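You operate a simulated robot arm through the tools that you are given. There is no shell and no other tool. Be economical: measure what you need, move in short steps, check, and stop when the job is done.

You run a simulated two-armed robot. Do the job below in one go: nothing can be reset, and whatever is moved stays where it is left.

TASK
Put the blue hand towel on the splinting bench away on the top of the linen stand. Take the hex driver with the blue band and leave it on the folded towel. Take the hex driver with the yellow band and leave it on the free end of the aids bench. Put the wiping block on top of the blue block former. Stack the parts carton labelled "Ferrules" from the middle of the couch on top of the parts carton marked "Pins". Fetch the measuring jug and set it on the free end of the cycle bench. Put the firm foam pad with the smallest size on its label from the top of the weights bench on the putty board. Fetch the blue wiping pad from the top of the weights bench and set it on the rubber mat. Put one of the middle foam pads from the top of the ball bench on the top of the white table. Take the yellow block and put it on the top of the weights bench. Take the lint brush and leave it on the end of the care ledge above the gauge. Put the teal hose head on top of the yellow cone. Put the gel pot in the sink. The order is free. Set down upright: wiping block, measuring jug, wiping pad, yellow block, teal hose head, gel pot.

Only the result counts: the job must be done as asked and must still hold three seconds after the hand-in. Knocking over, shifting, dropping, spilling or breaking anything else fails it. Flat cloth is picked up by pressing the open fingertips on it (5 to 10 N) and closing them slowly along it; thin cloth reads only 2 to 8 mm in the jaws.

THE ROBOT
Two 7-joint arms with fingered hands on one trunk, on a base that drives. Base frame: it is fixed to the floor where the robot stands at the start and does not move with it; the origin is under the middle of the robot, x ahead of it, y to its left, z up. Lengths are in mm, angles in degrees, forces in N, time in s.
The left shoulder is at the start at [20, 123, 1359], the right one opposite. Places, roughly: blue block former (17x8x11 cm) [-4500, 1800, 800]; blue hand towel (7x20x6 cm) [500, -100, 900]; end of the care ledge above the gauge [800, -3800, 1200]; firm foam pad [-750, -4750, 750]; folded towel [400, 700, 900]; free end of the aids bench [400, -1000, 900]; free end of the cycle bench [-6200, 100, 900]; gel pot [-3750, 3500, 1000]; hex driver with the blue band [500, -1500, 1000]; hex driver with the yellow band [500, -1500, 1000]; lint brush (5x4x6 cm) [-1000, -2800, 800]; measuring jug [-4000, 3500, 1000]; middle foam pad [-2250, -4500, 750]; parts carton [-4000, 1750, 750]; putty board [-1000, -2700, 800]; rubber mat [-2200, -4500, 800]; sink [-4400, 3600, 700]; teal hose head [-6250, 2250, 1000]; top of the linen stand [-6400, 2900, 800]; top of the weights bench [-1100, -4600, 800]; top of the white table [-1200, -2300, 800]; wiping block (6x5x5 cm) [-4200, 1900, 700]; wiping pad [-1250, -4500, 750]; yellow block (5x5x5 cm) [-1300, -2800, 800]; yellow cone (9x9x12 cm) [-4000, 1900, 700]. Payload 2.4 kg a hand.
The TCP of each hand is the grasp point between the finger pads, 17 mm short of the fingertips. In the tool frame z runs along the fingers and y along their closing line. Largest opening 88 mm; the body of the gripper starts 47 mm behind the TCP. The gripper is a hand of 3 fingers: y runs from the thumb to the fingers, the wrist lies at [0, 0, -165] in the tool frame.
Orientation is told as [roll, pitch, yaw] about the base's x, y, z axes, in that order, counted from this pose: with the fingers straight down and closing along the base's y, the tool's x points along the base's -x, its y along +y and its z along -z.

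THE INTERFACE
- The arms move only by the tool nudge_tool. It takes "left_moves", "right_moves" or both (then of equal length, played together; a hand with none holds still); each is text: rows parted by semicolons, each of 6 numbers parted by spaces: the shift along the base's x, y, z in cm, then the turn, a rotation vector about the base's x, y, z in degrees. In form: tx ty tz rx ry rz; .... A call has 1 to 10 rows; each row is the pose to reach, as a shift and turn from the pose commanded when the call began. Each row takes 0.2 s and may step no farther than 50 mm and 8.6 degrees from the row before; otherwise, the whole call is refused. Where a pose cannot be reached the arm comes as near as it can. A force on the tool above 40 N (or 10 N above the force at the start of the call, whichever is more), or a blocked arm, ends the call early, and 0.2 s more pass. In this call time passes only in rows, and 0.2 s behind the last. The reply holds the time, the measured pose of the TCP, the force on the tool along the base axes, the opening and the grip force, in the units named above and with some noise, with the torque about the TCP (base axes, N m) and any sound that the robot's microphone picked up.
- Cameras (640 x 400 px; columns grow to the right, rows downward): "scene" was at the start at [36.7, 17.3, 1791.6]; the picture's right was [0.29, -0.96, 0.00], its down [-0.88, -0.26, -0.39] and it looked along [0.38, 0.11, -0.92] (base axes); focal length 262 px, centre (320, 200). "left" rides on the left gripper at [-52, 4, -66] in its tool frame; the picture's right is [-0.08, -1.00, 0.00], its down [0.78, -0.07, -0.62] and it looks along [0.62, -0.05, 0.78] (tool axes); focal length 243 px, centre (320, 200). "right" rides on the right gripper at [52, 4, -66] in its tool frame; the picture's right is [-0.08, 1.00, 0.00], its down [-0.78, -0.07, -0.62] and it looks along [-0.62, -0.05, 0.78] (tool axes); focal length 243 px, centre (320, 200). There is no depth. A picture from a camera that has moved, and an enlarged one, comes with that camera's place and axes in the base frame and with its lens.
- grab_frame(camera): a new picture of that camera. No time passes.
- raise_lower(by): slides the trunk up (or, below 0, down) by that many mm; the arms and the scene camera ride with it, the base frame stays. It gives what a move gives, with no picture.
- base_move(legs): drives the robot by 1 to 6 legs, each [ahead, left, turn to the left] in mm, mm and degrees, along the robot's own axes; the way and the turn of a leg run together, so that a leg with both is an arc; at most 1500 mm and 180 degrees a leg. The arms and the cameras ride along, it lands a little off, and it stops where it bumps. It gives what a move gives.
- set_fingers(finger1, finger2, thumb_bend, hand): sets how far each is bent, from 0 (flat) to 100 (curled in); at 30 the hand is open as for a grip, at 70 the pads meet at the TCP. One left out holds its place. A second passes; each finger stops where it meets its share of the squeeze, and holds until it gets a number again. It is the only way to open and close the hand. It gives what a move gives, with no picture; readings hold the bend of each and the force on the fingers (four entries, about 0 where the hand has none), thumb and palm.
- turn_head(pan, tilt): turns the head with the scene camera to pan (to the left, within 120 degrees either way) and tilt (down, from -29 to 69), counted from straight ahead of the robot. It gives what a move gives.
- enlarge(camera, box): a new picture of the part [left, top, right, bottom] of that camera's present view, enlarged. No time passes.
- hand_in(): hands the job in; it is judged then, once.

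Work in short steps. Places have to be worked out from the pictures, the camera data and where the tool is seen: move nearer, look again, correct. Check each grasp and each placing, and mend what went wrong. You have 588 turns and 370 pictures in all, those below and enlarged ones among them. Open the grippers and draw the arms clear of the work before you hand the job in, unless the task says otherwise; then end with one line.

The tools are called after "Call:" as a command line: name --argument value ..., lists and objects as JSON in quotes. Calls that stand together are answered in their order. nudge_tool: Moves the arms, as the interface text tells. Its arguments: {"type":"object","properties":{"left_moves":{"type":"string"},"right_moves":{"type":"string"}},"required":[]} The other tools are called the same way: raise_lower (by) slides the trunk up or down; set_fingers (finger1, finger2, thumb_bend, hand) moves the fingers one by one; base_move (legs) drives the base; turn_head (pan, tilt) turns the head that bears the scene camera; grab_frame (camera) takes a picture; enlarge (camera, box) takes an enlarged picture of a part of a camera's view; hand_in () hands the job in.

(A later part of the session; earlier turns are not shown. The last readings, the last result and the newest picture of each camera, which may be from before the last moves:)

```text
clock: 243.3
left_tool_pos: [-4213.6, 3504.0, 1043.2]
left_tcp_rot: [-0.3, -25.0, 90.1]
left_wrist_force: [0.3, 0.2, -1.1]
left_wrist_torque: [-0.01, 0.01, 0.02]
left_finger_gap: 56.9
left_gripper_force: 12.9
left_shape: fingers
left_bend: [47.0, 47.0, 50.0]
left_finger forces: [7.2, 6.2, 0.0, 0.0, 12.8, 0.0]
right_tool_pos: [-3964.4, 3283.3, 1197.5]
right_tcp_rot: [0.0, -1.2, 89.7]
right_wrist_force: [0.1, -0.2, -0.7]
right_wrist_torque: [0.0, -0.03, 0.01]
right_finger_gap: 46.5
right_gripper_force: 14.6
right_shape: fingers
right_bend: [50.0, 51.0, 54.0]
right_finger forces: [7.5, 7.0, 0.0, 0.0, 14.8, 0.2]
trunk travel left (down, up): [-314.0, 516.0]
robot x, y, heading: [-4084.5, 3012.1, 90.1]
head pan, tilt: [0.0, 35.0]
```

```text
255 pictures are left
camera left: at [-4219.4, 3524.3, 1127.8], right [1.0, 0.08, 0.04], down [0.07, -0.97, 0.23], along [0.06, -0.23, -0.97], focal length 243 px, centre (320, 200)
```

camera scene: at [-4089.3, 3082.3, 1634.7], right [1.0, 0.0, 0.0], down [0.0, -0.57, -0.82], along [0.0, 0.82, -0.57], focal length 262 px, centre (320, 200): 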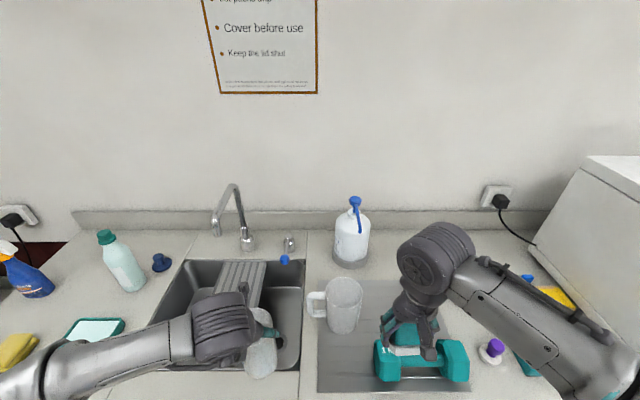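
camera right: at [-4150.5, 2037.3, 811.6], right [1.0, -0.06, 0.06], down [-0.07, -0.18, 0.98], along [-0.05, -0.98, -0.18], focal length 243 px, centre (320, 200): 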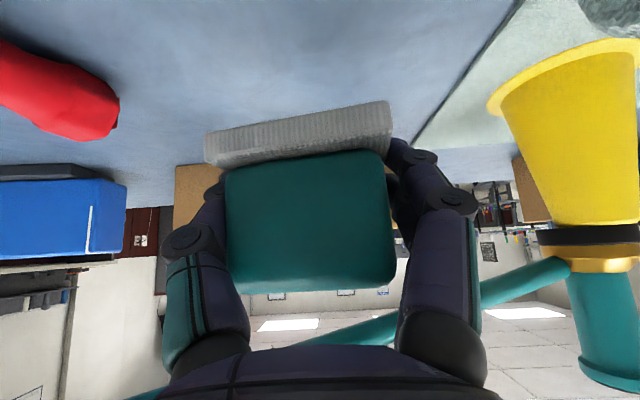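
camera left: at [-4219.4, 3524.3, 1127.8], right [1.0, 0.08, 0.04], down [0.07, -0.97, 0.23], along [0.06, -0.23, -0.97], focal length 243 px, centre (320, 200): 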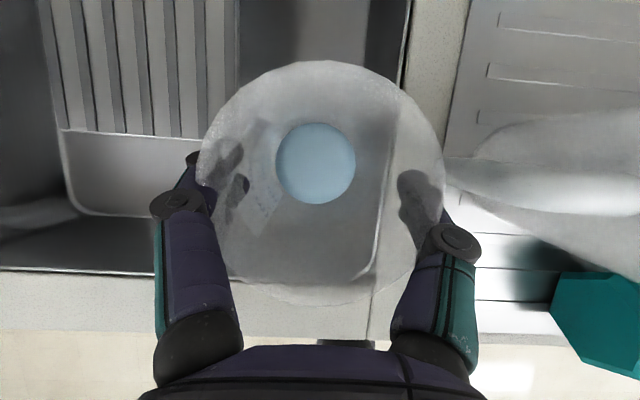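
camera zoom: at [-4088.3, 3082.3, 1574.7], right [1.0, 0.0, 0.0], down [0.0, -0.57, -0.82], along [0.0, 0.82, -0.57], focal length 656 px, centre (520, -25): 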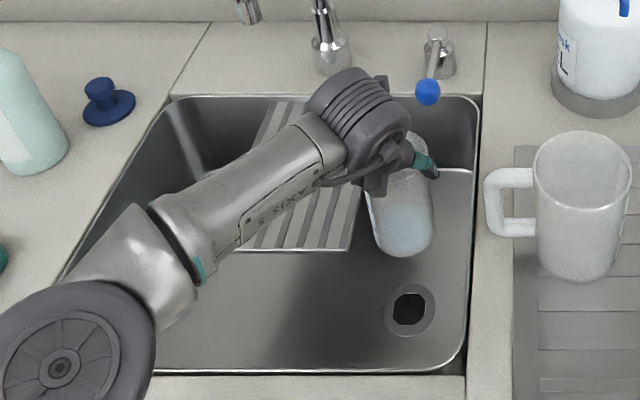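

Clear spot behind the drain. Lower with the arm in steps, watching the elbow.

Call:
nudge_tool --left_moves "0 0 -3 0 0 0; 0 0 -6 0 0 0; 0 0 -9 0 0 0; 0 0 -12 0 0 0"

Call:
grab_frame --camera "scene"

```text
clock: 244.3
left_tool_pos: [-4214.4, 3503.6, 922.6]
left_tcp_rot: [-0.3, -25.1, 90.3]
left_wrist_force: [-0.9, 0.4, -0.4]
left_wrist_torque: [-0.02, 0.02, -0.02]
left_finger_gap: 56.2
left_gripper_force: 13.0
left_shape: fingers
left_bend: [47.0, 47.0, 50.0]
left_finger forces: [7.2, 6.2, 0.0, 0.0, 12.7, 0.1]
right_tool_pos: [-3963.4, 3284.0, 1196.2]
right_tcp_rot: [0.0, -1.1, 89.7]
right_wrist_force: [-0.3, 0.2, 0.1]
right_wrist_torque: [-0.01, -0.01, 0.01]
right_finger_gap: 46.1
right_gripper_force: 14.6
right_shape: fingers
right_bend: [50.0, 51.0, 54.0]
right_finger forces: [7.5, 7.0, 0.1, 0.0, 14.6, 0.1]
trunk travel left (down, up): [-314.0, 516.0]
robot x, y, heading: [-4087.9, 3013.0, 90.0]
head pan, tilt: [0.0, 35.0]
```

```text
254 pictures are left
camera scene: at [-4088.3, 3082.6, 1574.7], right [1.0, 0.0, 0.0], down [0.0, -0.57, -0.82], along [0.0, 0.82, -0.57], focal length 262 px, centre (320, 200)
```

scene: 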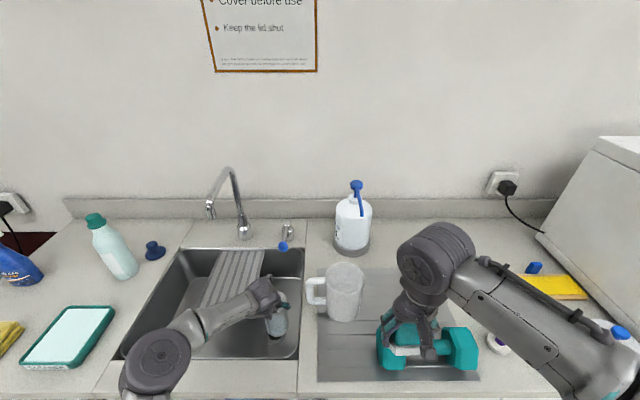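

Call:
nudge_tool --left_moves "0 0 -3 0 0 0; 0 0 -6 0 0 0; 0 0 -8 0 0 0; 0 0 -9.5 0 0 0; 0 0 -10.5 0 0 0; 0 0 -11.5 0 0 0"

Call:
grab_frame --camera "scene"

```text
clock: 245.3
left_tool_pos: [-4212.5, 3506.5, 836.0]
left_tcp_rot: [-0.7, -26.1, 90.3]
left_wrist_force: [1.0, -7.9, 25.9]
left_wrist_torque: [-0.21, 0.34, 0.12]
left_finger_gap: 56.0
left_gripper_force: 24.9
left_shape: fingers
left_bend: [52.0, 47.0, 53.0]
left_finger forces: [19.4, 6.7, 0.1, 0.0, 24.3, 0.1]
right_tool_pos: [-3963.4, 3283.0, 1196.6]
right_tcp_rot: [0.0, -1.2, 89.7]
right_wrist_force: [-0.4, 0.4, -0.8]
right_wrist_torque: [-0.02, -0.02, 0.0]
right_finger_gap: 46.4
right_gripper_force: 14.4
right_shape: fingers
right_bend: [50.0, 51.0, 54.0]
right_finger forces: [7.4, 7.1, 0.0, 0.0, 14.8, 0.0]
trunk travel left (down, up): [-314.0, 516.0]
robot x, y, heading: [-4090.4, 3015.2, 90.0]
head pan, tilt: [0.0, 35.0]
stopped in row 5 (left hand): the force on the tool passed its limit (the readings are from after the stop); the commanded pose is now the measured one
```

```text
253 pictures are left
camera scene: at [-4087.7, 3079.3, 1575.0], right [1.0, 0.0, 0.0], down [0.0, -0.57, -0.82], along [0.0, 0.82, -0.57], focal length 262 px, centre (320, 200)
```

scene: 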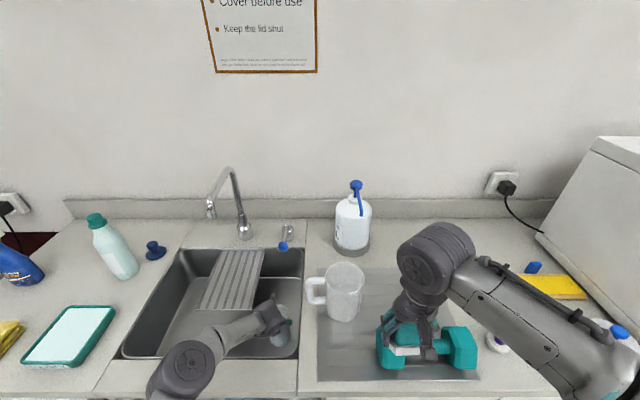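

Call:
enlarge --camera "scene" --box '[180, 240, 320, 370]'

Call:
grab_frame --camera "left"

```text
3.08 times, centred on (250, 305) of scene
camera zoom: at [-4087.7, 3079.3, 1575.0], right [1.0, 0.0, 0.0], down [0.0, -0.57, -0.82], along [0.0, 0.82, -0.57], focal length 808 px, centre (535, -123)
```

zoom: 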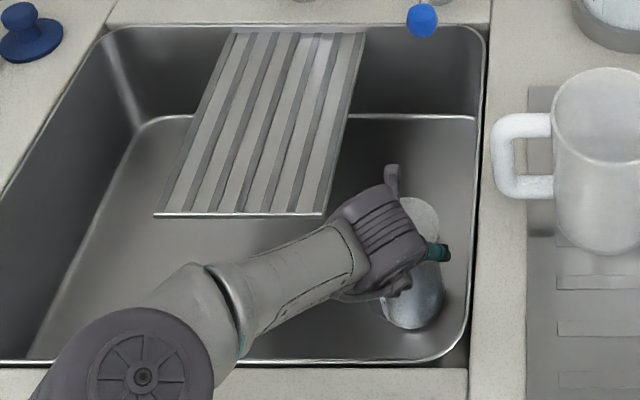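

```text
251 pictures are left
camera left: at [-4219.0, 3525.8, 920.0], right [1.0, 0.08, 0.05], down [0.07, -0.97, 0.21], along [0.06, -0.21, -0.98], focal length 243 px, centre (320, 200)
```

left: 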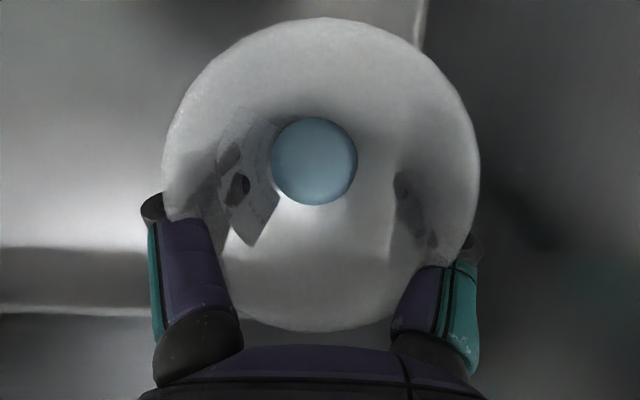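

The pot bottom touched the sink floor and slid up slightly in the grip. Release it here.

Call:
nudge_tool --left_moves "0 0 0.8 0 0 0"

Call:
set_fingers --hand "left" --finger1 26 --finger2 26 --thumb_bend 26

Call:
grab_frame --camera "left"

```text
clock: 245.8
left_tool_pos: [-4214.8, 3506.5, 839.0]
left_tcp_rot: [-0.4, -25.7, 90.4]
left_wrist_force: [-1.0, 0.2, -0.4]
left_wrist_torque: [0.01, -0.01, 0.02]
left_finger_gap: 55.5
left_gripper_force: 19.1
left_shape: fingers
left_bend: [51.0, 47.0, 53.0]
left_finger forces: [13.3, 5.7, 0.1, 0.0, 18.4, 0.0]
right_tool_pos: [-3964.0, 3284.4, 1197.5]
right_tcp_rot: [0.0, -1.2, 89.7]
right_wrist_force: [-0.2, 0.2, 0.1]
right_wrist_torque: [0.03, 0.04, 0.04]
right_finger_gap: 46.5
right_gripper_force: 14.8
right_shape: fingers
right_bend: [50.0, 51.0, 54.0]
right_finger forces: [7.5, 7.0, 0.0, 0.0, 14.8, 0.0]
trunk travel left (down, up): [-314.0, 516.0]
robot x, y, heading: [-4086.0, 3014.2, 90.1]
head pan, tilt: [0.0, 35.0]
```

```text
clock: 246.8
left_tool_pos: [-4214.8, 3507.9, 839.9]
left_tcp_rot: [-0.6, -25.8, 90.3]
left_wrist_force: [-0.1, -0.6, -0.3]
left_wrist_torque: [-0.04, -0.02, 0.04]
left_finger_gap: 89.9
left_gripper_force: 0.4
left_shape: fingers
left_bend: [26.0, 26.0, 26.0]
left_finger forces: [0.1, 0.0, 0.0, 0.0, 0.2, 0.0]
right_tool_pos: [-3963.5, 3284.2, 1197.0]
right_tcp_rot: [0.1, -1.2, 89.6]
right_wrist_force: [-0.1, -0.1, -0.5]
right_wrist_torque: [-0.02, -0.01, 0.01]
right_finger_gap: 46.5
right_gripper_force: 14.5
right_shape: fingers
right_bend: [50.0, 51.0, 54.0]
right_finger forces: [7.6, 7.0, 0.0, 0.0, 14.7, 0.1]
trunk travel left (down, up): [-314.0, 516.0]
robot x, y, heading: [-4088.8, 3011.7, 90.0]
head pan, tilt: [0.0, 35.0]
```

```text
250 pictures are left
camera left: at [-4219.8, 3526.6, 924.6], right [1.0, 0.08, 0.04], down [0.07, -0.97, 0.22], along [0.06, -0.22, -0.97], focal length 243 px, centre (320, 200)
```

left: 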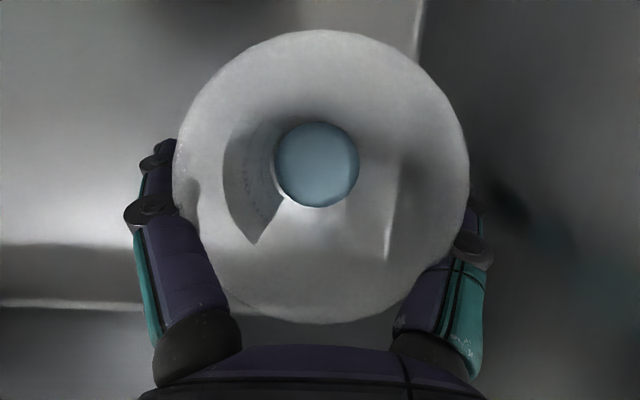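

Open wider and withdraw along the tool axis.

Call:
set_fingers --hand "left" --finger1 12 --finger2 12 --thumb_bend 12

Call:
nudge_tool --left_moves "0 -0.8 1.8 0 0 0; 0 -1.6 3.6 0 0 0; 0 -2.6 6 0 0 0; 0 -4 9.5 0 0 0; 0 -6 14 0 0 0; 0 -8 18 0 0 0; 0 -11 22 0 0 0; 0 -14 25 0 0 0"

Call:
enlarge --camera "scene" --box '[140, 230, 340, 370]'

```text
clock: 247.8
left_tool_pos: [-4213.7, 3506.0, 840.0]
left_tcp_rot: [-0.5, -25.8, 90.2]
left_wrist_force: [0.8, 0.6, 0.0]
left_wrist_torque: [0.04, 0.04, 0.02]
left_finger_gap: 106.6
left_gripper_force: 0.1
left_shape: fingers
left_bend: [12.0, 12.0, 12.0]
left_finger forces: [0.0, 0.0, 0.1, 0.0, 0.2, 0.1]
right_tool_pos: [-3963.8, 3284.4, 1196.6]
right_tcp_rot: [0.0, -1.2, 89.7]
right_wrist_force: [-0.2, -0.4, -0.2]
right_wrist_torque: [0.01, -0.01, 0.01]
right_finger_gap: 46.5
right_gripper_force: 14.2
right_shape: fingers
right_bend: [50.0, 51.0, 54.0]
right_finger forces: [7.5, 7.0, 0.0, 0.0, 14.8, 0.1]
trunk travel left (down, up): [-314.0, 516.0]
robot x, y, heading: [-4088.6, 3016.4, 90.3]
head pan, tilt: [0.0, 35.0]
```

```text
clock: 249.6
left_tool_pos: [-4214.5, 3365.8, 1090.4]
left_tcp_rot: [-0.5, -25.8, 90.3]
left_wrist_force: [0.8, -0.6, 0.2]
left_wrist_torque: [0.05, 0.0, 0.01]
left_finger_gap: 106.7
left_gripper_force: 0.0
left_shape: fingers
left_bend: [12.0, 12.0, 12.0]
left_finger forces: [0.1, 0.1, 0.0, 0.1, 0.0, 0.0]
right_tool_pos: [-3964.0, 3284.1, 1197.0]
right_tcp_rot: [-0.1, -1.2, 89.7]
right_wrist_force: [0.1, -0.1, 0.4]
right_wrist_torque: [-0.02, 0.02, 0.0]
right_finger_gap: 46.6
right_gripper_force: 14.6
right_shape: fingers
right_bend: [50.0, 51.0, 54.0]
right_finger forces: [7.6, 7.0, 0.0, 0.0, 14.8, 0.0]
trunk travel left (down, up): [-314.0, 516.0]
robot x, y, heading: [-4089.7, 3015.8, 89.9]
head pan, tilt: [0.0, 35.0]
```

```text
2.86 times, centred on (240, 300) of scene
camera zoom: at [-4088.3, 3081.7, 1574.7], right [1.0, 0.0, 0.0], down [0.0, -0.57, -0.82], along [0.0, 0.82, -0.57], focal length 750 px, centre (549, -86)
```

zoom: 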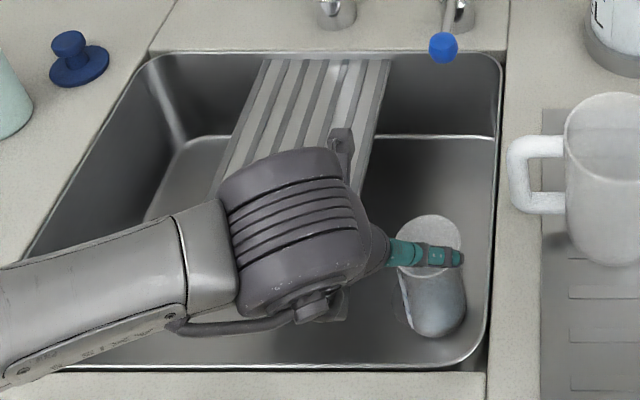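

Gel pot stands in the sink. Now the jug: grip its handle bar (~[-4116,3511], z≈990) with a level left tool. Rotate level while staying back.

Call:
set_fingers --hand "left" --finger1 43 --finger2 43 --thumb_bend 43

Call:
nudge_tool --left_moves "1.5 -1 0 8 0 0; 3 -2 0 16 0 0; 4.5 -2 -1 24 0 0; 6 -2 -2 32 0 0; 7.5 -2 -4 40 0 0; 8.8 -2 -6 48 0 0; 9.8 -2 -7 56 0 0; 9.8 -2 -8 62 0 0"

Call:
grab_frame --camera "left"

Call:
grab_frame --camera "scene"

```text
clock: 250.6
left_tool_pos: [-4214.2, 3367.1, 1089.2]
left_tcp_rot: [-0.5, -25.7, 90.2]
left_wrist_force: [0.1, 0.2, 1.0]
left_wrist_torque: [0.03, 0.02, 0.0]
left_finger_gap: 56.6
left_gripper_force: 0.0
left_shape: fingers
left_bend: [43.0, 43.0, 43.0]
left_finger forces: [0.0, 0.0, 0.1, 0.0, 0.1, 0.0]
right_tool_pos: [-3963.9, 3285.5, 1197.7]
right_tcp_rot: [0.0, -1.2, 89.7]
right_wrist_force: [-0.1, -0.4, -1.4]
right_wrist_torque: [0.01, -0.04, -0.01]
right_finger_gap: 46.5
right_gripper_force: 15.5
right_shape: fingers
right_bend: [50.0, 51.0, 54.0]
right_finger forces: [7.5, 7.0, 0.1, 0.0, 14.9, 0.0]
trunk travel left (down, up): [-314.0, 516.0]
robot x, y, heading: [-4091.6, 3014.5, 90.0]
head pan, tilt: [0.0, 35.0]
```

```text
clock: 252.3
left_tool_pos: [-4114.9, 3347.2, 1009.1]
left_tcp_rot: [-8.8, -87.9, 98.3]
left_wrist_force: [0.4, -0.1, -0.6]
left_wrist_torque: [0.01, -0.05, 0.03]
left_finger_gap: 56.6
left_gripper_force: 0.2
left_shape: fingers
left_bend: [43.0, 43.0, 43.0]
left_finger forces: [0.0, 0.0, 0.1, 0.0, 0.0, 0.1]
right_tool_pos: [-3964.0, 3284.7, 1197.2]
right_tcp_rot: [0.0, -1.2, 89.7]
right_wrist_force: [0.2, -0.7, -0.6]
right_wrist_torque: [0.0, 0.01, -0.01]
right_finger_gap: 46.4
right_gripper_force: 14.6
right_shape: fingers
right_bend: [50.0, 51.0, 54.0]
right_finger forces: [7.4, 7.0, 0.0, 0.0, 14.7, 0.0]
trunk travel left (down, up): [-314.0, 516.0]
robot x, y, heading: [-4089.4, 3014.7, 89.8]
head pan, tilt: [0.0, 35.0]
```

```text
248 pictures are left
camera left: at [-4121.3, 3284.5, 1066.3], right [1.0, 0.0, 0.09], down [0.07, -0.65, -0.76], along [0.06, 0.76, -0.65], focal length 243 px, centre (320, 200)
```

left: 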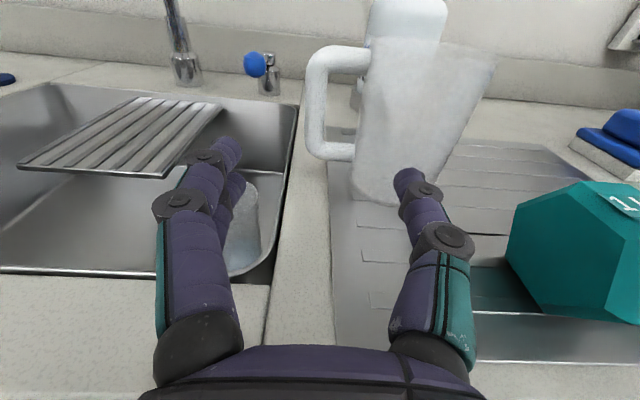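

```text
247 pictures are left
camera scene: at [-4088.1, 3082.4, 1574.7], right [1.0, 0.0, 0.0], down [0.0, -0.57, -0.82], along [0.0, 0.82, -0.57], focal length 262 px, centre (320, 200)
```

scene: 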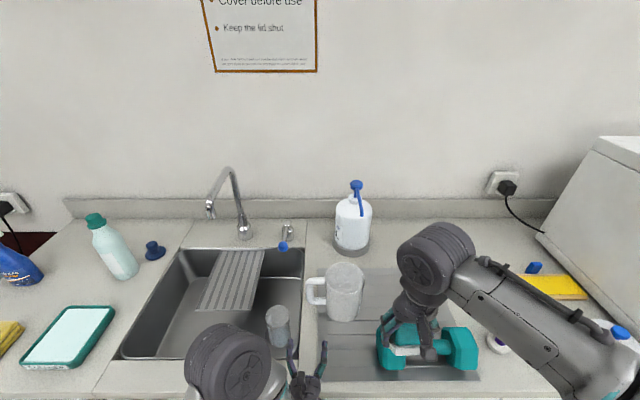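

Handle bar aligned at x≈-4116, mid z≈985. Lower 24 mm and advance 10 cm, then check.

Call:
nudge_tool --left_moves "-0.1 3 -1 0 0 0; -0.1 6 -2.2 0 0 0; -0.1 10 -2.4 0 0 0"

Call:
grab_frame --camera "left"

```text
clock: 253.2
left_tool_pos: [-4116.6, 3447.9, 984.2]
left_tcp_rot: [-6.1, -87.8, 95.7]
left_wrist_force: [-0.4, -0.1, -0.1]
left_wrist_torque: [-0.04, 0.0, 0.0]
left_finger_gap: 56.3
left_gripper_force: 0.0
left_shape: fingers
left_bend: [43.0, 43.0, 43.0]
left_finger forces: [0.0, 0.1, 0.0, 0.0, 0.1, 0.1]
right_tool_pos: [-3963.4, 3283.6, 1198.8]
right_tcp_rot: [0.0, -1.2, 89.7]
right_wrist_force: [0.5, -0.1, -1.1]
right_wrist_torque: [0.04, -0.02, 0.0]
right_finger_gap: 46.4
right_gripper_force: 14.9
right_shape: fingers
right_bend: [50.0, 51.0, 54.0]
right_finger forces: [7.6, 6.8, 0.1, 0.0, 14.8, 0.0]
trunk travel left (down, up): [-314.0, 516.0]
robot x, y, heading: [-4091.7, 3010.6, 89.8]
head pan, tilt: [0.0, 35.0]
```

```text
246 pictures are left
camera left: at [-4122.3, 3385.2, 1042.1], right [1.0, 0.0, 0.09], down [0.06, -0.65, -0.76], along [0.06, 0.76, -0.65], focal length 243 px, centre (320, 200)
```

left: 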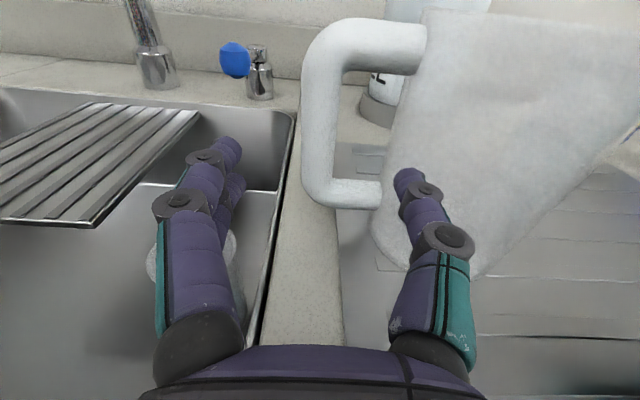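

Set the thumb a little more closed to fit the handle hole, then advance.

Call:
set_fingers --hand "left" --thumb_bend 49

Call:
nudge_tool --left_moves "0 2 0 0 0 0; 0 4 0 0 0 0; 0 5.2 0 0 0 0; 0 6.2 0 0 0 0"

Call:
grab_frame --camera "left"

```text
clock: 254.2
left_tool_pos: [-4116.0, 3447.6, 985.4]
left_tcp_rot: [-7.1, -87.9, 96.8]
left_wrist_force: [0.4, -1.2, 0.3]
left_wrist_torque: [0.03, 0.02, 0.04]
left_finger_gap: 49.6
left_gripper_force: 0.1
left_shape: fingers
left_bend: [43.0, 43.0, 49.0]
left_finger forces: [0.0, 0.0, 0.0, 0.0, 0.0, 0.1]
right_tool_pos: [-3962.4, 3283.2, 1196.9]
right_tcp_rot: [-0.1, -1.2, 89.7]
right_wrist_force: [-0.4, -0.1, -0.6]
right_wrist_torque: [0.01, 0.01, -0.02]
right_finger_gap: 46.5
right_gripper_force: 14.4
right_shape: fingers
right_bend: [50.0, 51.0, 54.0]
right_finger forces: [7.5, 6.9, 0.0, 0.0, 14.7, 0.0]
trunk travel left (down, up): [-314.0, 516.0]
robot x, y, heading: [-4090.9, 3013.2, 89.9]
head pan, tilt: [0.0, 35.0]
```

```text
clock: 255.2
left_tool_pos: [-4115.7, 3509.9, 986.0]
left_tcp_rot: [-6.4, -87.8, 95.9]
left_wrist_force: [-0.1, -0.3, -0.8]
left_wrist_torque: [-0.05, 0.03, -0.01]
left_finger_gap: 49.5
left_gripper_force: 0.0
left_shape: fingers
left_bend: [43.0, 43.0, 49.0]
left_finger forces: [0.0, 0.0, 0.0, 0.1, 0.0, 0.0]
right_tool_pos: [-3964.6, 3284.1, 1196.7]
right_tcp_rot: [-0.1, -1.2, 89.7]
right_wrist_force: [-0.1, 0.0, -0.1]
right_wrist_torque: [0.01, 0.01, -0.02]
right_finger_gap: 46.3
right_gripper_force: 14.2
right_shape: fingers
right_bend: [50.0, 51.0, 54.0]
right_finger forces: [7.5, 6.9, 0.1, 0.1, 14.7, 0.1]
trunk travel left (down, up): [-314.0, 516.0]
robot x, y, heading: [-4088.3, 3012.4, 90.1]
head pan, tilt: [0.0, 35.0]
```

```text
245 pictures are left
camera left: at [-4122.2, 3446.8, 1043.3], right [1.0, 0.0, 0.09], down [0.07, -0.65, -0.76], along [0.06, 0.76, -0.65], focal length 243 px, centre (320, 200)
```

left: 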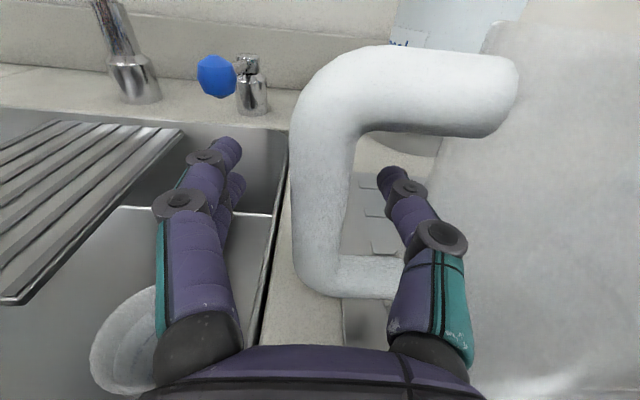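

Thumb is through the handle. Back 6 mm so the bar sits at the pads, and close firmly.

Call:
nudge_tool --left_moves "0 -0.6 0 0 0 0"

Call:
set_fingers --hand "left" --finger1 95 --finger2 95 --thumb_bend 95

Call:
grab_frame --camera "left"

```text
clock: 255.6
left_tool_pos: [-4115.2, 3504.5, 986.1]
left_tcp_rot: [-6.9, -87.7, 96.4]
left_wrist_force: [0.0, 0.6, 0.8]
left_wrist_torque: [0.03, 0.03, 0.01]
left_finger_gap: 49.4
left_gripper_force: 0.1
left_shape: fingers
left_bend: [43.0, 43.0, 49.0]
left_finger forces: [0.0, 0.0, 0.1, 0.0, 0.0, 0.1]
right_tool_pos: [-3963.2, 3283.9, 1197.3]
right_tcp_rot: [-0.1, -1.2, 89.6]
right_wrist_force: [-0.4, -0.2, -0.9]
right_wrist_torque: [0.01, 0.0, 0.01]
right_finger_gap: 46.1
right_gripper_force: 15.0
right_shape: fingers
right_bend: [50.0, 51.0, 54.0]
right_finger forces: [7.5, 6.9, 0.0, 0.0, 14.7, 0.1]
trunk travel left (down, up): [-314.0, 516.0]
robot x, y, heading: [-4090.4, 3008.8, 89.8]
head pan, tilt: [0.0, 35.0]
```

```text
clock: 256.6
left_tool_pos: [-4116.5, 3503.4, 986.2]
left_tcp_rot: [-7.0, -87.7, 96.7]
left_wrist_force: [0.8, 0.6, 0.9]
left_wrist_torque: [0.02, -0.02, -0.02]
left_finger_gap: 0.4
left_gripper_force: 0.0
left_shape: fingers
left_bend: [88.0, 88.0, 91.0]
left_finger forces: [0.0, 0.0, 0.0, 0.0, 0.0, 0.0]
right_tool_pos: [-3963.6, 3284.4, 1197.5]
right_tcp_rot: [0.0, -1.2, 89.7]
right_wrist_force: [-0.6, -0.2, -0.5]
right_wrist_torque: [0.01, 0.0, 0.01]
right_finger_gap: 46.2
right_gripper_force: 14.7
right_shape: fingers
right_bend: [50.0, 51.0, 54.0]
right_finger forces: [7.5, 6.9, 0.0, 0.0, 14.7, 0.1]
trunk travel left (down, up): [-314.0, 516.0]
robot x, y, heading: [-4089.3, 3012.4, 90.0]
head pan, tilt: [0.0, 35.0]
```

```text
244 pictures are left
camera left: at [-4122.5, 3440.7, 1043.2], right [1.0, 0.0, 0.09], down [0.07, -0.65, -0.76], along [0.06, 0.76, -0.65], focal length 243 px, centre (320, 200)
```

left: 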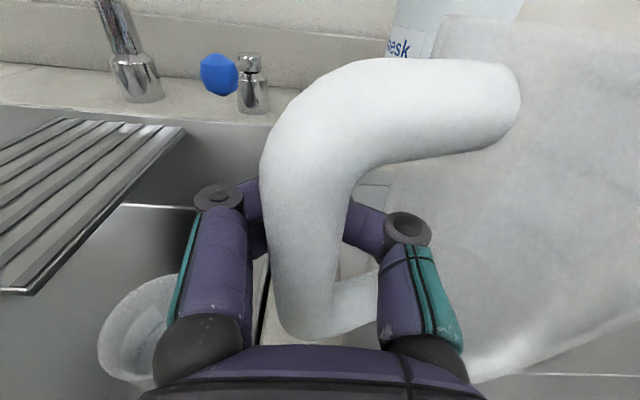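

The bar slipped inside the curl with no squeeze. Reopen and back off so the bar sits at the fingertips' pads.

Call:
set_fingers --hand "left" --finger1 43 --finger2 43 --thumb_bend 48

Call:
grab_frame --camera "left"

```text
clock: 257.6
left_tool_pos: [-4115.7, 3502.8, 986.2]
left_tcp_rot: [-7.2, -87.8, 96.8]
left_wrist_force: [-0.8, 0.1, 0.3]
left_wrist_torque: [-0.02, -0.02, -0.02]
left_finger_gap: 49.5
left_gripper_force: 0.3
left_shape: fingers
left_bend: [43.0, 43.0, 48.0]
left_finger forces: [0.0, 0.0, 0.0, 0.0, 0.3, 0.0]
right_tool_pos: [-3964.2, 3285.9, 1197.8]
right_tcp_rot: [0.0, -1.1, 89.6]
right_wrist_force: [-0.9, 0.1, -0.6]
right_wrist_torque: [0.0, -0.02, 0.0]
right_finger_gap: 46.8
right_gripper_force: 14.4
right_shape: fingers
right_bend: [50.0, 51.0, 54.0]
right_finger forces: [7.4, 6.9, 0.0, 0.0, 14.8, 0.0]
trunk travel left (down, up): [-314.0, 516.0]
robot x, y, heading: [-4089.7, 3015.7, 89.9]
head pan, tilt: [0.0, 35.0]
```

```text
243 pictures are left
camera left: at [-4122.6, 3440.7, 1043.2], right [1.0, 0.0, 0.09], down [0.07, -0.65, -0.76], along [0.06, 0.76, -0.65], focal length 243 px, centre (320, 200)
```

left: 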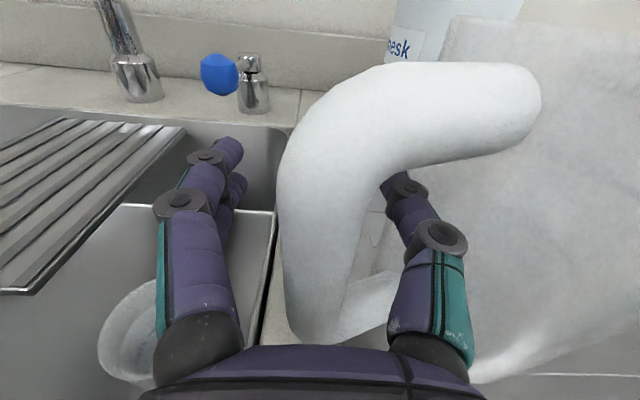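

Call:
nudge_tool --left_moves "0 -1.5 0 0 0 0; 0 -3 0 0 0 0"

Call:
grab_frame --camera "left"

```text
clock: 258.1
left_tool_pos: [-4117.8, 3472.4, 985.9]
left_tcp_rot: [-7.5, -87.7, 97.1]
left_wrist_force: [1.1, 0.0, -0.2]
left_wrist_torque: [-0.01, -0.03, 0.03]
left_finger_gap: 49.9
left_gripper_force: 0.1
left_shape: fingers
left_bend: [43.0, 43.0, 48.0]
left_finger forces: [0.0, 0.0, 0.0, 0.0, 0.1, 0.1]
right_tool_pos: [-3963.5, 3283.9, 1197.1]
right_tcp_rot: [0.0, -1.3, 89.7]
right_wrist_force: [0.1, 0.1, -1.0]
right_wrist_torque: [0.02, -0.01, -0.04]
right_finger_gap: 46.6
right_gripper_force: 14.2
right_shape: fingers
right_bend: [50.0, 51.0, 54.0]
right_finger forces: [7.5, 6.9, 0.1, 0.1, 14.7, 0.0]
trunk travel left (down, up): [-314.0, 516.0]
robot x, y, heading: [-4089.2, 3012.1, 89.8]
head pan, tilt: [0.0, 35.0]
```

```text
242 pictures are left
camera left: at [-4122.5, 3410.1, 1043.2], right [1.0, 0.0, 0.09], down [0.07, -0.65, -0.76], along [0.06, 0.76, -0.65], focal length 243 px, centre (320, 200)
```

left: 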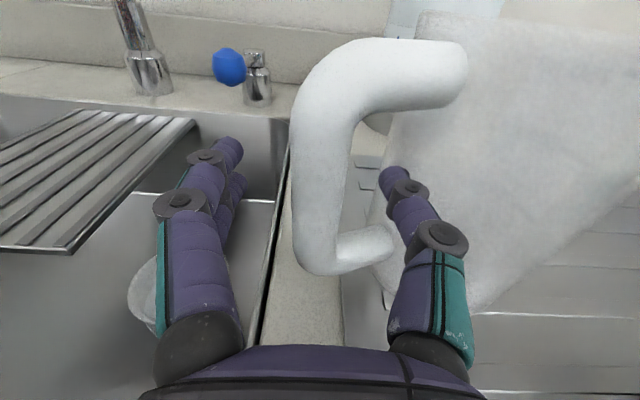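

Bar now at pad depth. Close moderately.

Call:
set_fingers --hand "left" --finger1 72 --finger2 72 --thumb_bend 72

Call:
grab_frame --camera "left"

```text
clock: 259.1
left_tool_pos: [-4116.5, 3473.0, 985.9]
left_tcp_rot: [-7.1, -87.8, 96.7]
left_wrist_force: [0.9, 0.5, 0.3]
left_wrist_torque: [-0.02, 0.03, 0.02]
left_finger_gap: 0.3
left_gripper_force: 0.3
left_shape: fingers
left_bend: [72.0, 72.0, 72.0]
left_finger forces: [0.0, 0.0, 0.0, 0.0, 0.2, 0.0]
right_tool_pos: [-3963.8, 3284.3, 1197.7]
right_tcp_rot: [0.0, -1.2, 89.8]
right_wrist_force: [0.1, 0.9, -0.7]
right_wrist_torque: [0.0, -0.02, -0.04]
right_finger_gap: 46.6
right_gripper_force: 14.8
right_shape: fingers
right_bend: [50.0, 51.0, 54.0]
right_finger forces: [7.5, 6.8, 0.0, 0.0, 14.8, 0.0]
trunk travel left (down, up): [-314.0, 516.0]
robot x, y, heading: [-4092.6, 3012.9, 89.9]
head pan, tilt: [0.0, 35.0]
```

```text
241 pictures are left
camera left: at [-4122.5, 3410.3, 1043.1], right [1.0, 0.0, 0.09], down [0.07, -0.65, -0.76], along [0.06, 0.76, -0.65], focal length 243 px, centre (320, 200)
```

left: 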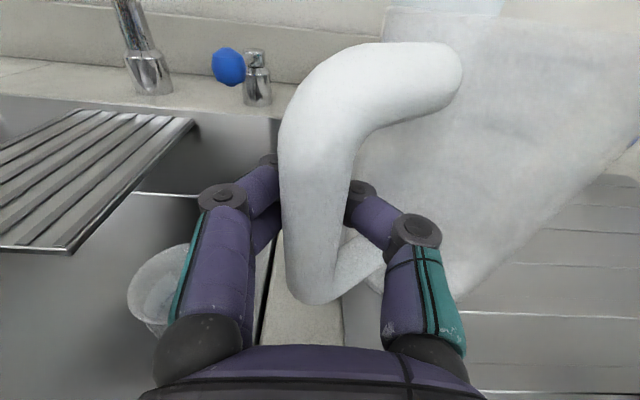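

The round bar keeps sliding inward; place it further out toward the tips. Open, back off 22 mm, close in stages.

Call:
set_fingers --hand "left" --finger1 43 --finger2 43 --thumb_bend 48

Call:
nudge_tool --left_moves "0 -1.2 0 0 0 0; 0 -2.4 0 0 0 0"

Call:
set_fingers --hand "left" --finger1 57 --finger2 57 --thumb_bend 58

Call:
grab_frame --camera "left"

```text
clock: 260.1
left_tool_pos: [-4116.1, 3473.7, 986.1]
left_tcp_rot: [-7.2, -87.8, 96.9]
left_wrist_force: [0.1, 0.7, 0.4]
left_wrist_torque: [0.02, -0.01, -0.02]
left_finger_gap: 49.3
left_gripper_force: 0.1
left_shape: fingers
left_bend: [43.0, 43.0, 48.0]
left_finger forces: [0.0, 0.0, 0.0, 0.1, 0.2, 0.0]
right_tool_pos: [-3964.3, 3284.3, 1196.7]
right_tcp_rot: [0.0, -1.3, 89.7]
right_wrist_force: [0.3, 0.5, -0.5]
right_wrist_torque: [-0.02, -0.01, -0.01]
right_finger_gap: 46.5
right_gripper_force: 15.0
right_shape: fingers
right_bend: [50.0, 51.0, 54.0]
right_finger forces: [7.5, 6.8, 0.1, 0.0, 14.7, 0.0]
trunk travel left (down, up): [-314.0, 516.0]
robot x, y, heading: [-4086.6, 3014.9, 90.0]
head pan, tilt: [0.0, 35.0]
```

```text
clock: 260.8
left_tool_pos: [-4115.6, 3449.5, 986.4]
left_tcp_rot: [-7.1, -87.8, 96.7]
left_wrist_force: [1.0, -0.6, 1.0]
left_wrist_torque: [0.03, -0.01, -0.02]
left_finger_gap: 49.7
left_gripper_force: 0.1
left_shape: fingers
left_bend: [43.0, 43.0, 48.0]
left_finger forces: [0.0, 0.0, 0.0, 0.0, 0.0, 0.0]
right_tool_pos: [-3964.4, 3283.4, 1198.1]
right_tcp_rot: [0.0, -1.1, 89.7]
right_wrist_force: [-0.3, -0.1, 0.1]
right_wrist_torque: [-0.03, 0.0, 0.0]
right_finger_gap: 46.4
right_gripper_force: 14.4
right_shape: fingers
right_bend: [50.0, 51.0, 54.0]
right_finger forces: [7.5, 6.9, 0.1, 0.0, 14.6, 0.0]
trunk travel left (down, up): [-314.0, 516.0]
robot x, y, heading: [-4087.5, 3012.2, 90.1]
head pan, tilt: [0.0, 35.0]
```

```text
clock: 261.8
left_tool_pos: [-4116.4, 3449.8, 985.8]
left_tcp_rot: [-7.1, -87.8, 96.7]
left_wrist_force: [0.1, -0.6, 0.3]
left_wrist_torque: [0.0, 0.03, 0.0]
left_finger_gap: 26.2
left_gripper_force: 0.0
left_shape: fingers
left_bend: [56.0, 56.0, 57.0]
left_finger forces: [0.0, 0.1, 0.0, 0.0, 0.0, 0.1]
right_tool_pos: [-3963.9, 3283.7, 1197.1]
right_tcp_rot: [-0.1, -1.2, 89.7]
right_wrist_force: [-0.3, 0.0, -0.7]
right_wrist_torque: [0.01, -0.01, -0.01]
right_finger_gap: 46.5
right_gripper_force: 14.4
right_shape: fingers
right_bend: [50.0, 51.0, 54.0]
right_finger forces: [7.5, 6.9, 0.1, 0.1, 14.7, 0.0]
trunk travel left (down, up): [-314.0, 516.0]
robot x, y, heading: [-4088.5, 3013.3, 89.7]
head pan, tilt: [0.0, 35.0]
```

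```text
240 pictures are left
camera left: at [-4122.8, 3386.3, 1043.1], right [1.0, 0.0, 0.09], down [0.07, -0.65, -0.76], along [0.06, 0.76, -0.65], focal length 243 px, centre (320, 200)
```

left: 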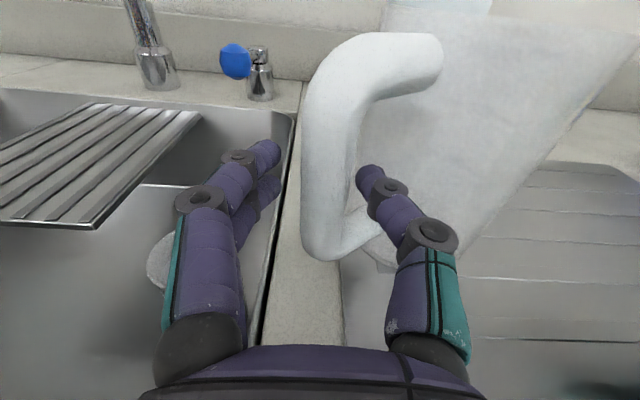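

Call:
set_fingers --hand "left" --finger1 64 --finger2 64 --thumb_bend 64

Call:
grab_frame --camera "left"

```text
clock: 262.8
left_tool_pos: [-4117.8, 3449.3, 985.6]
left_tcp_rot: [-7.2, -87.8, 96.8]
left_wrist_force: [-0.3, -0.5, 0.9]
left_wrist_torque: [0.02, -0.03, 0.0]
left_finger_gap: 15.0
left_gripper_force: 1.9
left_shape: fingers
left_bend: [62.0, 62.0, 62.0]
left_finger forces: [0.9, 0.7, 0.0, 0.0, 1.6, 0.0]
right_tool_pos: [-3964.2, 3284.6, 1197.4]
right_tcp_rot: [0.0, -1.2, 89.7]
right_wrist_force: [-0.1, 0.6, -1.9]
right_wrist_torque: [0.03, 0.0, 0.01]
right_finger_gap: 46.1
right_gripper_force: 14.4
right_shape: fingers
right_bend: [50.0, 51.0, 54.0]
right_finger forces: [7.5, 7.0, 0.0, 0.0, 14.7, 0.1]
trunk travel left (down, up): [-314.0, 516.0]
robot x, y, heading: [-4086.4, 3010.7, 90.0]
head pan, tilt: [0.0, 35.0]
```

```text
239 pictures are left
camera left: at [-4122.8, 3386.3, 1043.1], right [1.0, 0.0, 0.09], down [0.07, -0.65, -0.76], along [0.06, 0.76, -0.65], focal length 243 px, centre (320, 200)
```

left: 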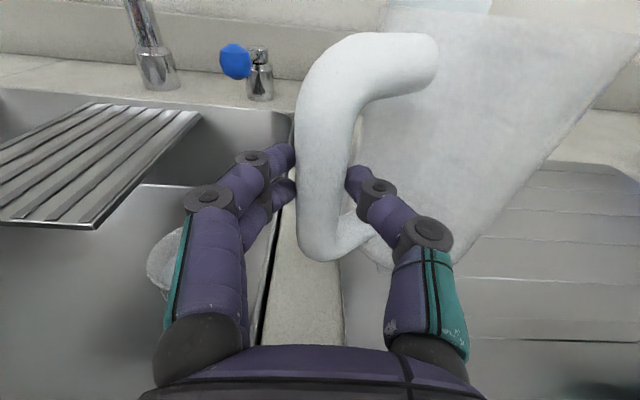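

Contact on both sides. Tighten.

Call:
set_fingers --hand "left" --finger1 80 --finger2 80 --thumb_bend 80

Call:
grab_frame --camera "left"

```text
clock: 263.8
left_tool_pos: [-4116.7, 3449.5, 987.2]
left_tcp_rot: [-7.2, -87.7, 96.6]
left_wrist_force: [0.4, 0.1, -0.5]
left_wrist_torque: [-0.03, 0.0, -0.03]
left_finger_gap: 12.0
left_gripper_force: 14.9
left_shape: fingers
left_bend: [75.0, 75.0, 66.0]
left_finger forces: [7.6, 7.6, 0.1, 0.0, 15.0, 0.1]
right_tool_pos: [-3966.1, 3283.0, 1196.2]
right_tcp_rot: [0.0, -1.2, 89.6]
right_wrist_force: [0.6, 0.0, -0.6]
right_wrist_torque: [0.0, -0.03, 0.02]
right_finger_gap: 46.4
right_gripper_force: 14.4
right_shape: fingers
right_bend: [50.0, 51.0, 54.0]
right_finger forces: [7.5, 7.0, 0.1, 0.1, 14.7, 0.0]
trunk travel left (down, up): [-314.0, 516.0]
robot x, y, heading: [-4088.8, 3015.9, 90.2]
head pan, tilt: [0.0, 35.0]
```

```text
238 pictures are left
camera left: at [-4122.7, 3386.3, 1043.1], right [1.0, 0.0, 0.09], down [0.07, -0.65, -0.76], along [0.06, 0.76, -0.65], focal length 243 px, centre (320, 200)
```

left: 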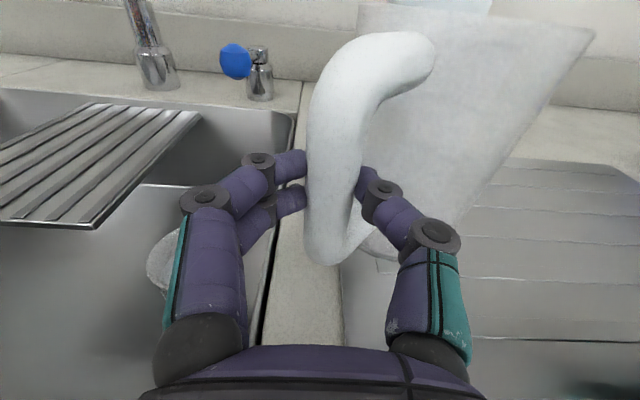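

15 N grip on the handle. Lift gently and check tilt.

Call:
nudge_tool --left_moves "0 0 1 0 0 0; 0 0 3 0 0 0"

Call:
grab_frame --camera "left"

Call:
enlarge --camera "scene" --box '[250, 230, 410, 370]'

```text
clock: 264.4
left_tool_pos: [-4116.7, 3449.5, 1016.5]
left_tcp_rot: [-7.2, -87.6, 96.8]
left_wrist_force: [-0.9, -0.8, -0.1]
left_wrist_torque: [-0.08, 0.0, 0.01]
left_finger_gap: 11.9
left_gripper_force: 15.1
left_shape: fingers
left_bend: [75.0, 76.0, 66.0]
left_finger forces: [6.4, 8.6, 0.0, 0.0, 15.3, 0.1]
right_tool_pos: [-3963.6, 3285.0, 1196.5]
right_tcp_rot: [0.1, -1.3, 89.6]
right_wrist_force: [0.3, -0.2, 0.1]
right_wrist_torque: [0.01, -0.02, 0.02]
right_finger_gap: 46.3
right_gripper_force: 14.3
right_shape: fingers
right_bend: [50.0, 51.0, 54.0]
right_finger forces: [7.5, 7.0, 0.1, 0.0, 14.7, 0.0]
trunk travel left (down, up): [-314.0, 516.0]
robot x, y, heading: [-4091.6, 3011.9, 89.9]
head pan, tilt: [0.0, 35.0]
```

```text
237 pictures are left
camera left: at [-4122.8, 3386.6, 1073.8], right [1.0, 0.0, 0.09], down [0.07, -0.65, -0.76], along [0.06, 0.76, -0.65], focal length 243 px, centre (320, 200)
```

left: 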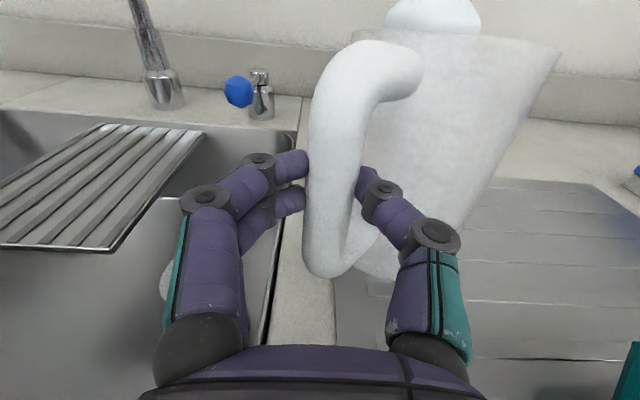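

```text
2.86 times, centred on (330, 300) of scene
camera zoom: at [-4088.2, 3082.2, 1574.7], right [1.0, 0.0, 0.0], down [0.0, -0.57, -0.82], along [0.0, 0.82, -0.57], focal length 750 px, centre (291, -86)
```

zoom: 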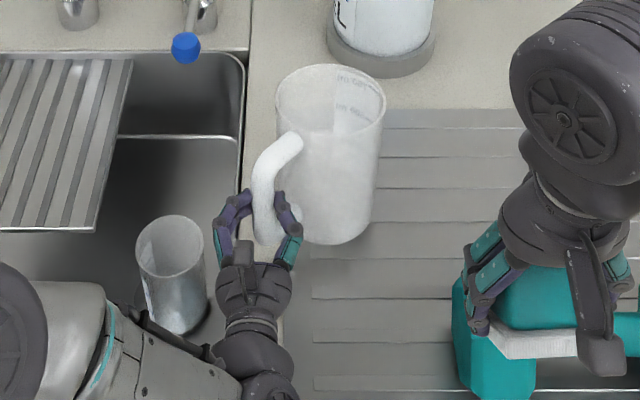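

Jug is lifted upright by its handle. The hose line now spans west of the cone, so I'll detour around it: east, then south past the start place, then west. First raise the jug and back away.

Call:
nudge_tool --left_moves "0 0 3 0 0 0; 0 -2 6 0 0 0; 0 -4 8 0 0 0"

Call:
base_move --legs '[[-330, 0, 0]]'

Call:
turn_head --pan -80 --tilt 20

Call:
grab_frame --camera "scene"

```text
clock: 265.1
left_tool_pos: [-4115.9, 3409.8, 1097.7]
left_tcp_rot: [-6.1, -87.8, 95.7]
left_wrist_force: [0.5, -0.3, -1.0]
left_wrist_torque: [-0.06, 0.04, 0.01]
left_finger_gap: 11.7
left_gripper_force: 14.8
left_shape: fingers
left_bend: [75.0, 76.0, 65.0]
left_finger forces: [6.3, 8.5, 0.1, 0.1, 15.1, 0.0]
right_tool_pos: [-3965.0, 3284.4, 1196.2]
right_tcp_rot: [0.0, -1.2, 89.7]
right_wrist_force: [-0.5, 0.2, 0.0]
right_wrist_torque: [0.01, 0.0, 0.0]
right_finger_gap: 46.6
right_gripper_force: 14.8
right_shape: fingers
right_bend: [50.0, 51.0, 54.0]
right_finger forces: [7.5, 6.9, 0.1, 0.1, 14.7, 0.0]
trunk travel left (down, up): [-314.0, 516.0]
robot x, y, heading: [-4090.5, 3012.7, 90.0]
head pan, tilt: [0.0, 35.0]
```

```text
clock: 267.3
left_tool_pos: [-4115.6, 3076.7, 1097.6]
left_tcp_rot: [-7.2, -87.8, 97.1]
left_wrist_force: [0.2, -0.4, -0.3]
left_wrist_torque: [-0.07, 0.01, 0.01]
left_finger_gap: 12.0
left_gripper_force: 15.1
left_shape: fingers
left_bend: [75.0, 76.0, 65.0]
left_finger forces: [6.3, 8.6, 0.0, 0.0, 15.1, 0.0]
right_tool_pos: [-3962.5, 2951.5, 1196.3]
right_tcp_rot: [0.0, -1.1, 89.8]
right_wrist_force: [-0.2, -0.5, -0.7]
right_wrist_torque: [-0.01, -0.01, 0.01]
right_finger_gap: 46.4
right_gripper_force: 14.7
right_shape: fingers
right_bend: [50.0, 51.0, 54.0]
right_finger forces: [7.5, 7.0, 0.1, 0.0, 14.8, 0.0]
trunk travel left (down, up): [-314.0, 516.0]
robot x, y, heading: [-4089.4, 2680.1, 90.1]
head pan, tilt: [0.0, 35.0]
```

```text
clock: 268.9
left_tool_pos: [-4115.8, 3077.5, 1097.2]
left_tcp_rot: [-7.1, -87.8, 96.9]
left_wrist_force: [-0.8, 0.2, -0.9]
left_wrist_torque: [-0.1, 0.07, 0.02]
left_finger_gap: 11.9
left_gripper_force: 15.1
left_shape: fingers
left_bend: [75.0, 76.0, 65.0]
left_finger forces: [6.4, 8.6, 0.0, 0.0, 15.1, 0.2]
right_tool_pos: [-3963.3, 2951.4, 1197.4]
right_tcp_rot: [0.0, -1.2, 89.8]
right_wrist_force: [-0.1, -0.5, -0.5]
right_wrist_torque: [0.02, -0.01, 0.0]
right_finger_gap: 46.5
right_gripper_force: 13.8
right_shape: fingers
right_bend: [50.0, 51.0, 54.0]
right_finger forces: [7.5, 6.9, 0.0, 0.0, 14.8, 0.0]
trunk travel left (down, up): [-314.0, 516.0]
robot x, y, heading: [-4086.8, 2681.8, 90.0]
head pan, tilt: [-80.0, 20.0]
```

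```text
235 pictures are left
camera scene: at [-3996.1, 2677.9, 1598.6], right [0.18, -0.98, 0.0], down [-0.34, -0.06, -0.94], along [0.92, 0.17, -0.34], focal length 262 px, centre (320, 200)
```

scene: 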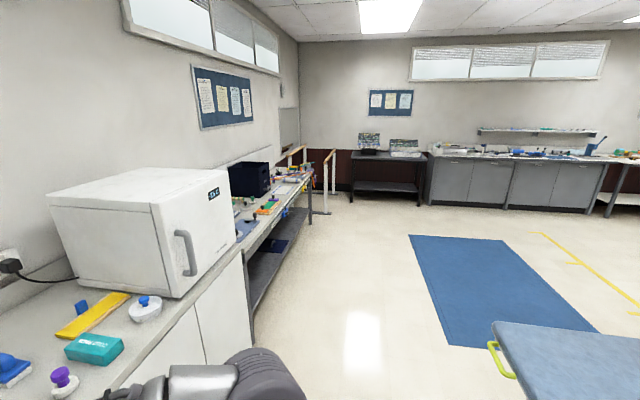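

Open floor east. Turn to face east and drive around the mat.

Call:
base_move --legs '[[0, 0, -90], [1500, 0, 0], [1500, 0, 0], [650, 0, 0], [0, -1400, 0], [0, -840, 0]]'

Call:
turn_head --pan 0 --tilt 30

Call:
grab_frame --camera "scene"

```text
clock: 301.1
left_tool_pos: [-16.1, 441.5, 1097.7]
left_tcp_rot: [-6.7, -87.8, 7.1]
left_wrist_force: [0.9, -0.3, -1.9]
left_wrist_torque: [0.04, 0.04, 0.0]
left_finger_gap: 11.9
left_gripper_force: 15.1
left_shape: fingers
left_bend: [75.0, 76.0, 65.0]
left_finger forces: [5.9, 8.7, 0.0, 0.0, 14.9, 0.0]
right_tool_pos: [-139.6, 289.2, 1197.1]
right_tcp_rot: [-0.1, -1.3, 0.5]
right_wrist_force: [-0.1, -0.2, -0.5]
right_wrist_torque: [0.03, 0.05, -0.03]
right_finger_gap: 46.4
right_gripper_force: 14.1
right_shape: fingers
right_bend: [50.0, 51.0, 54.0]
right_finger forces: [7.3, 6.9, 0.1, 0.0, 14.7, 0.1]
trunk travel left (down, up): [-314.0, 516.0]
robot x, y, heading: [-411.7, 405.5, 0.9]
head pan, tilt: [-80.0, 20.0]
```

```text
clock: 302.7
left_tool_pos: [-16.9, 442.4, 1097.1]
left_tcp_rot: [-7.1, -87.8, 7.4]
left_wrist_force: [0.2, 0.1, -1.7]
left_wrist_torque: [0.1, 0.03, -0.01]
left_finger_gap: 11.6
left_gripper_force: 14.9
left_shape: fingers
left_bend: [75.0, 76.0, 65.0]
left_finger forces: [5.9, 8.7, 0.1, 0.1, 15.0, 0.0]
right_tool_pos: [-139.7, 288.6, 1196.3]
right_tcp_rot: [0.0, -1.2, 0.5]
right_wrist_force: [0.0, -0.2, -0.6]
right_wrist_torque: [0.05, -0.01, 0.01]
right_finger_gap: 46.3
right_gripper_force: 14.7
right_shape: fingers
right_bend: [50.0, 51.0, 54.0]
right_finger forces: [7.3, 6.9, 0.0, 0.1, 14.7, 0.0]
trunk travel left (down, up): [-314.0, 516.0]
robot x, y, heading: [-411.4, 409.2, 0.6]
head pan, tilt: [0.0, 30.0]
```

```text
234 pictures are left
camera scene: at [-340.4, 410.8, 1582.5], right [0.01, -1.0, 0.0], down [-0.5, -0.01, -0.87], along [0.87, 0.01, -0.5], focal length 262 px, centre (320, 200)
```

scene: 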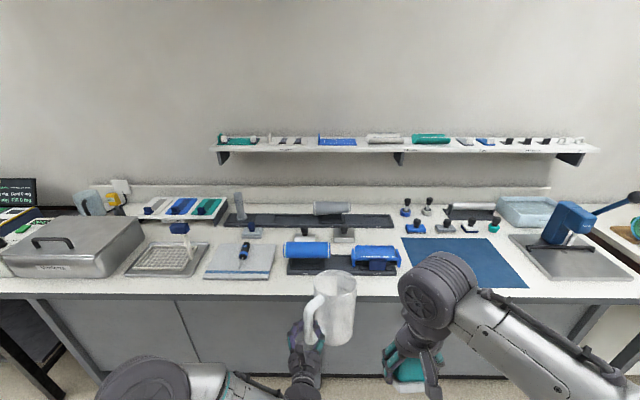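

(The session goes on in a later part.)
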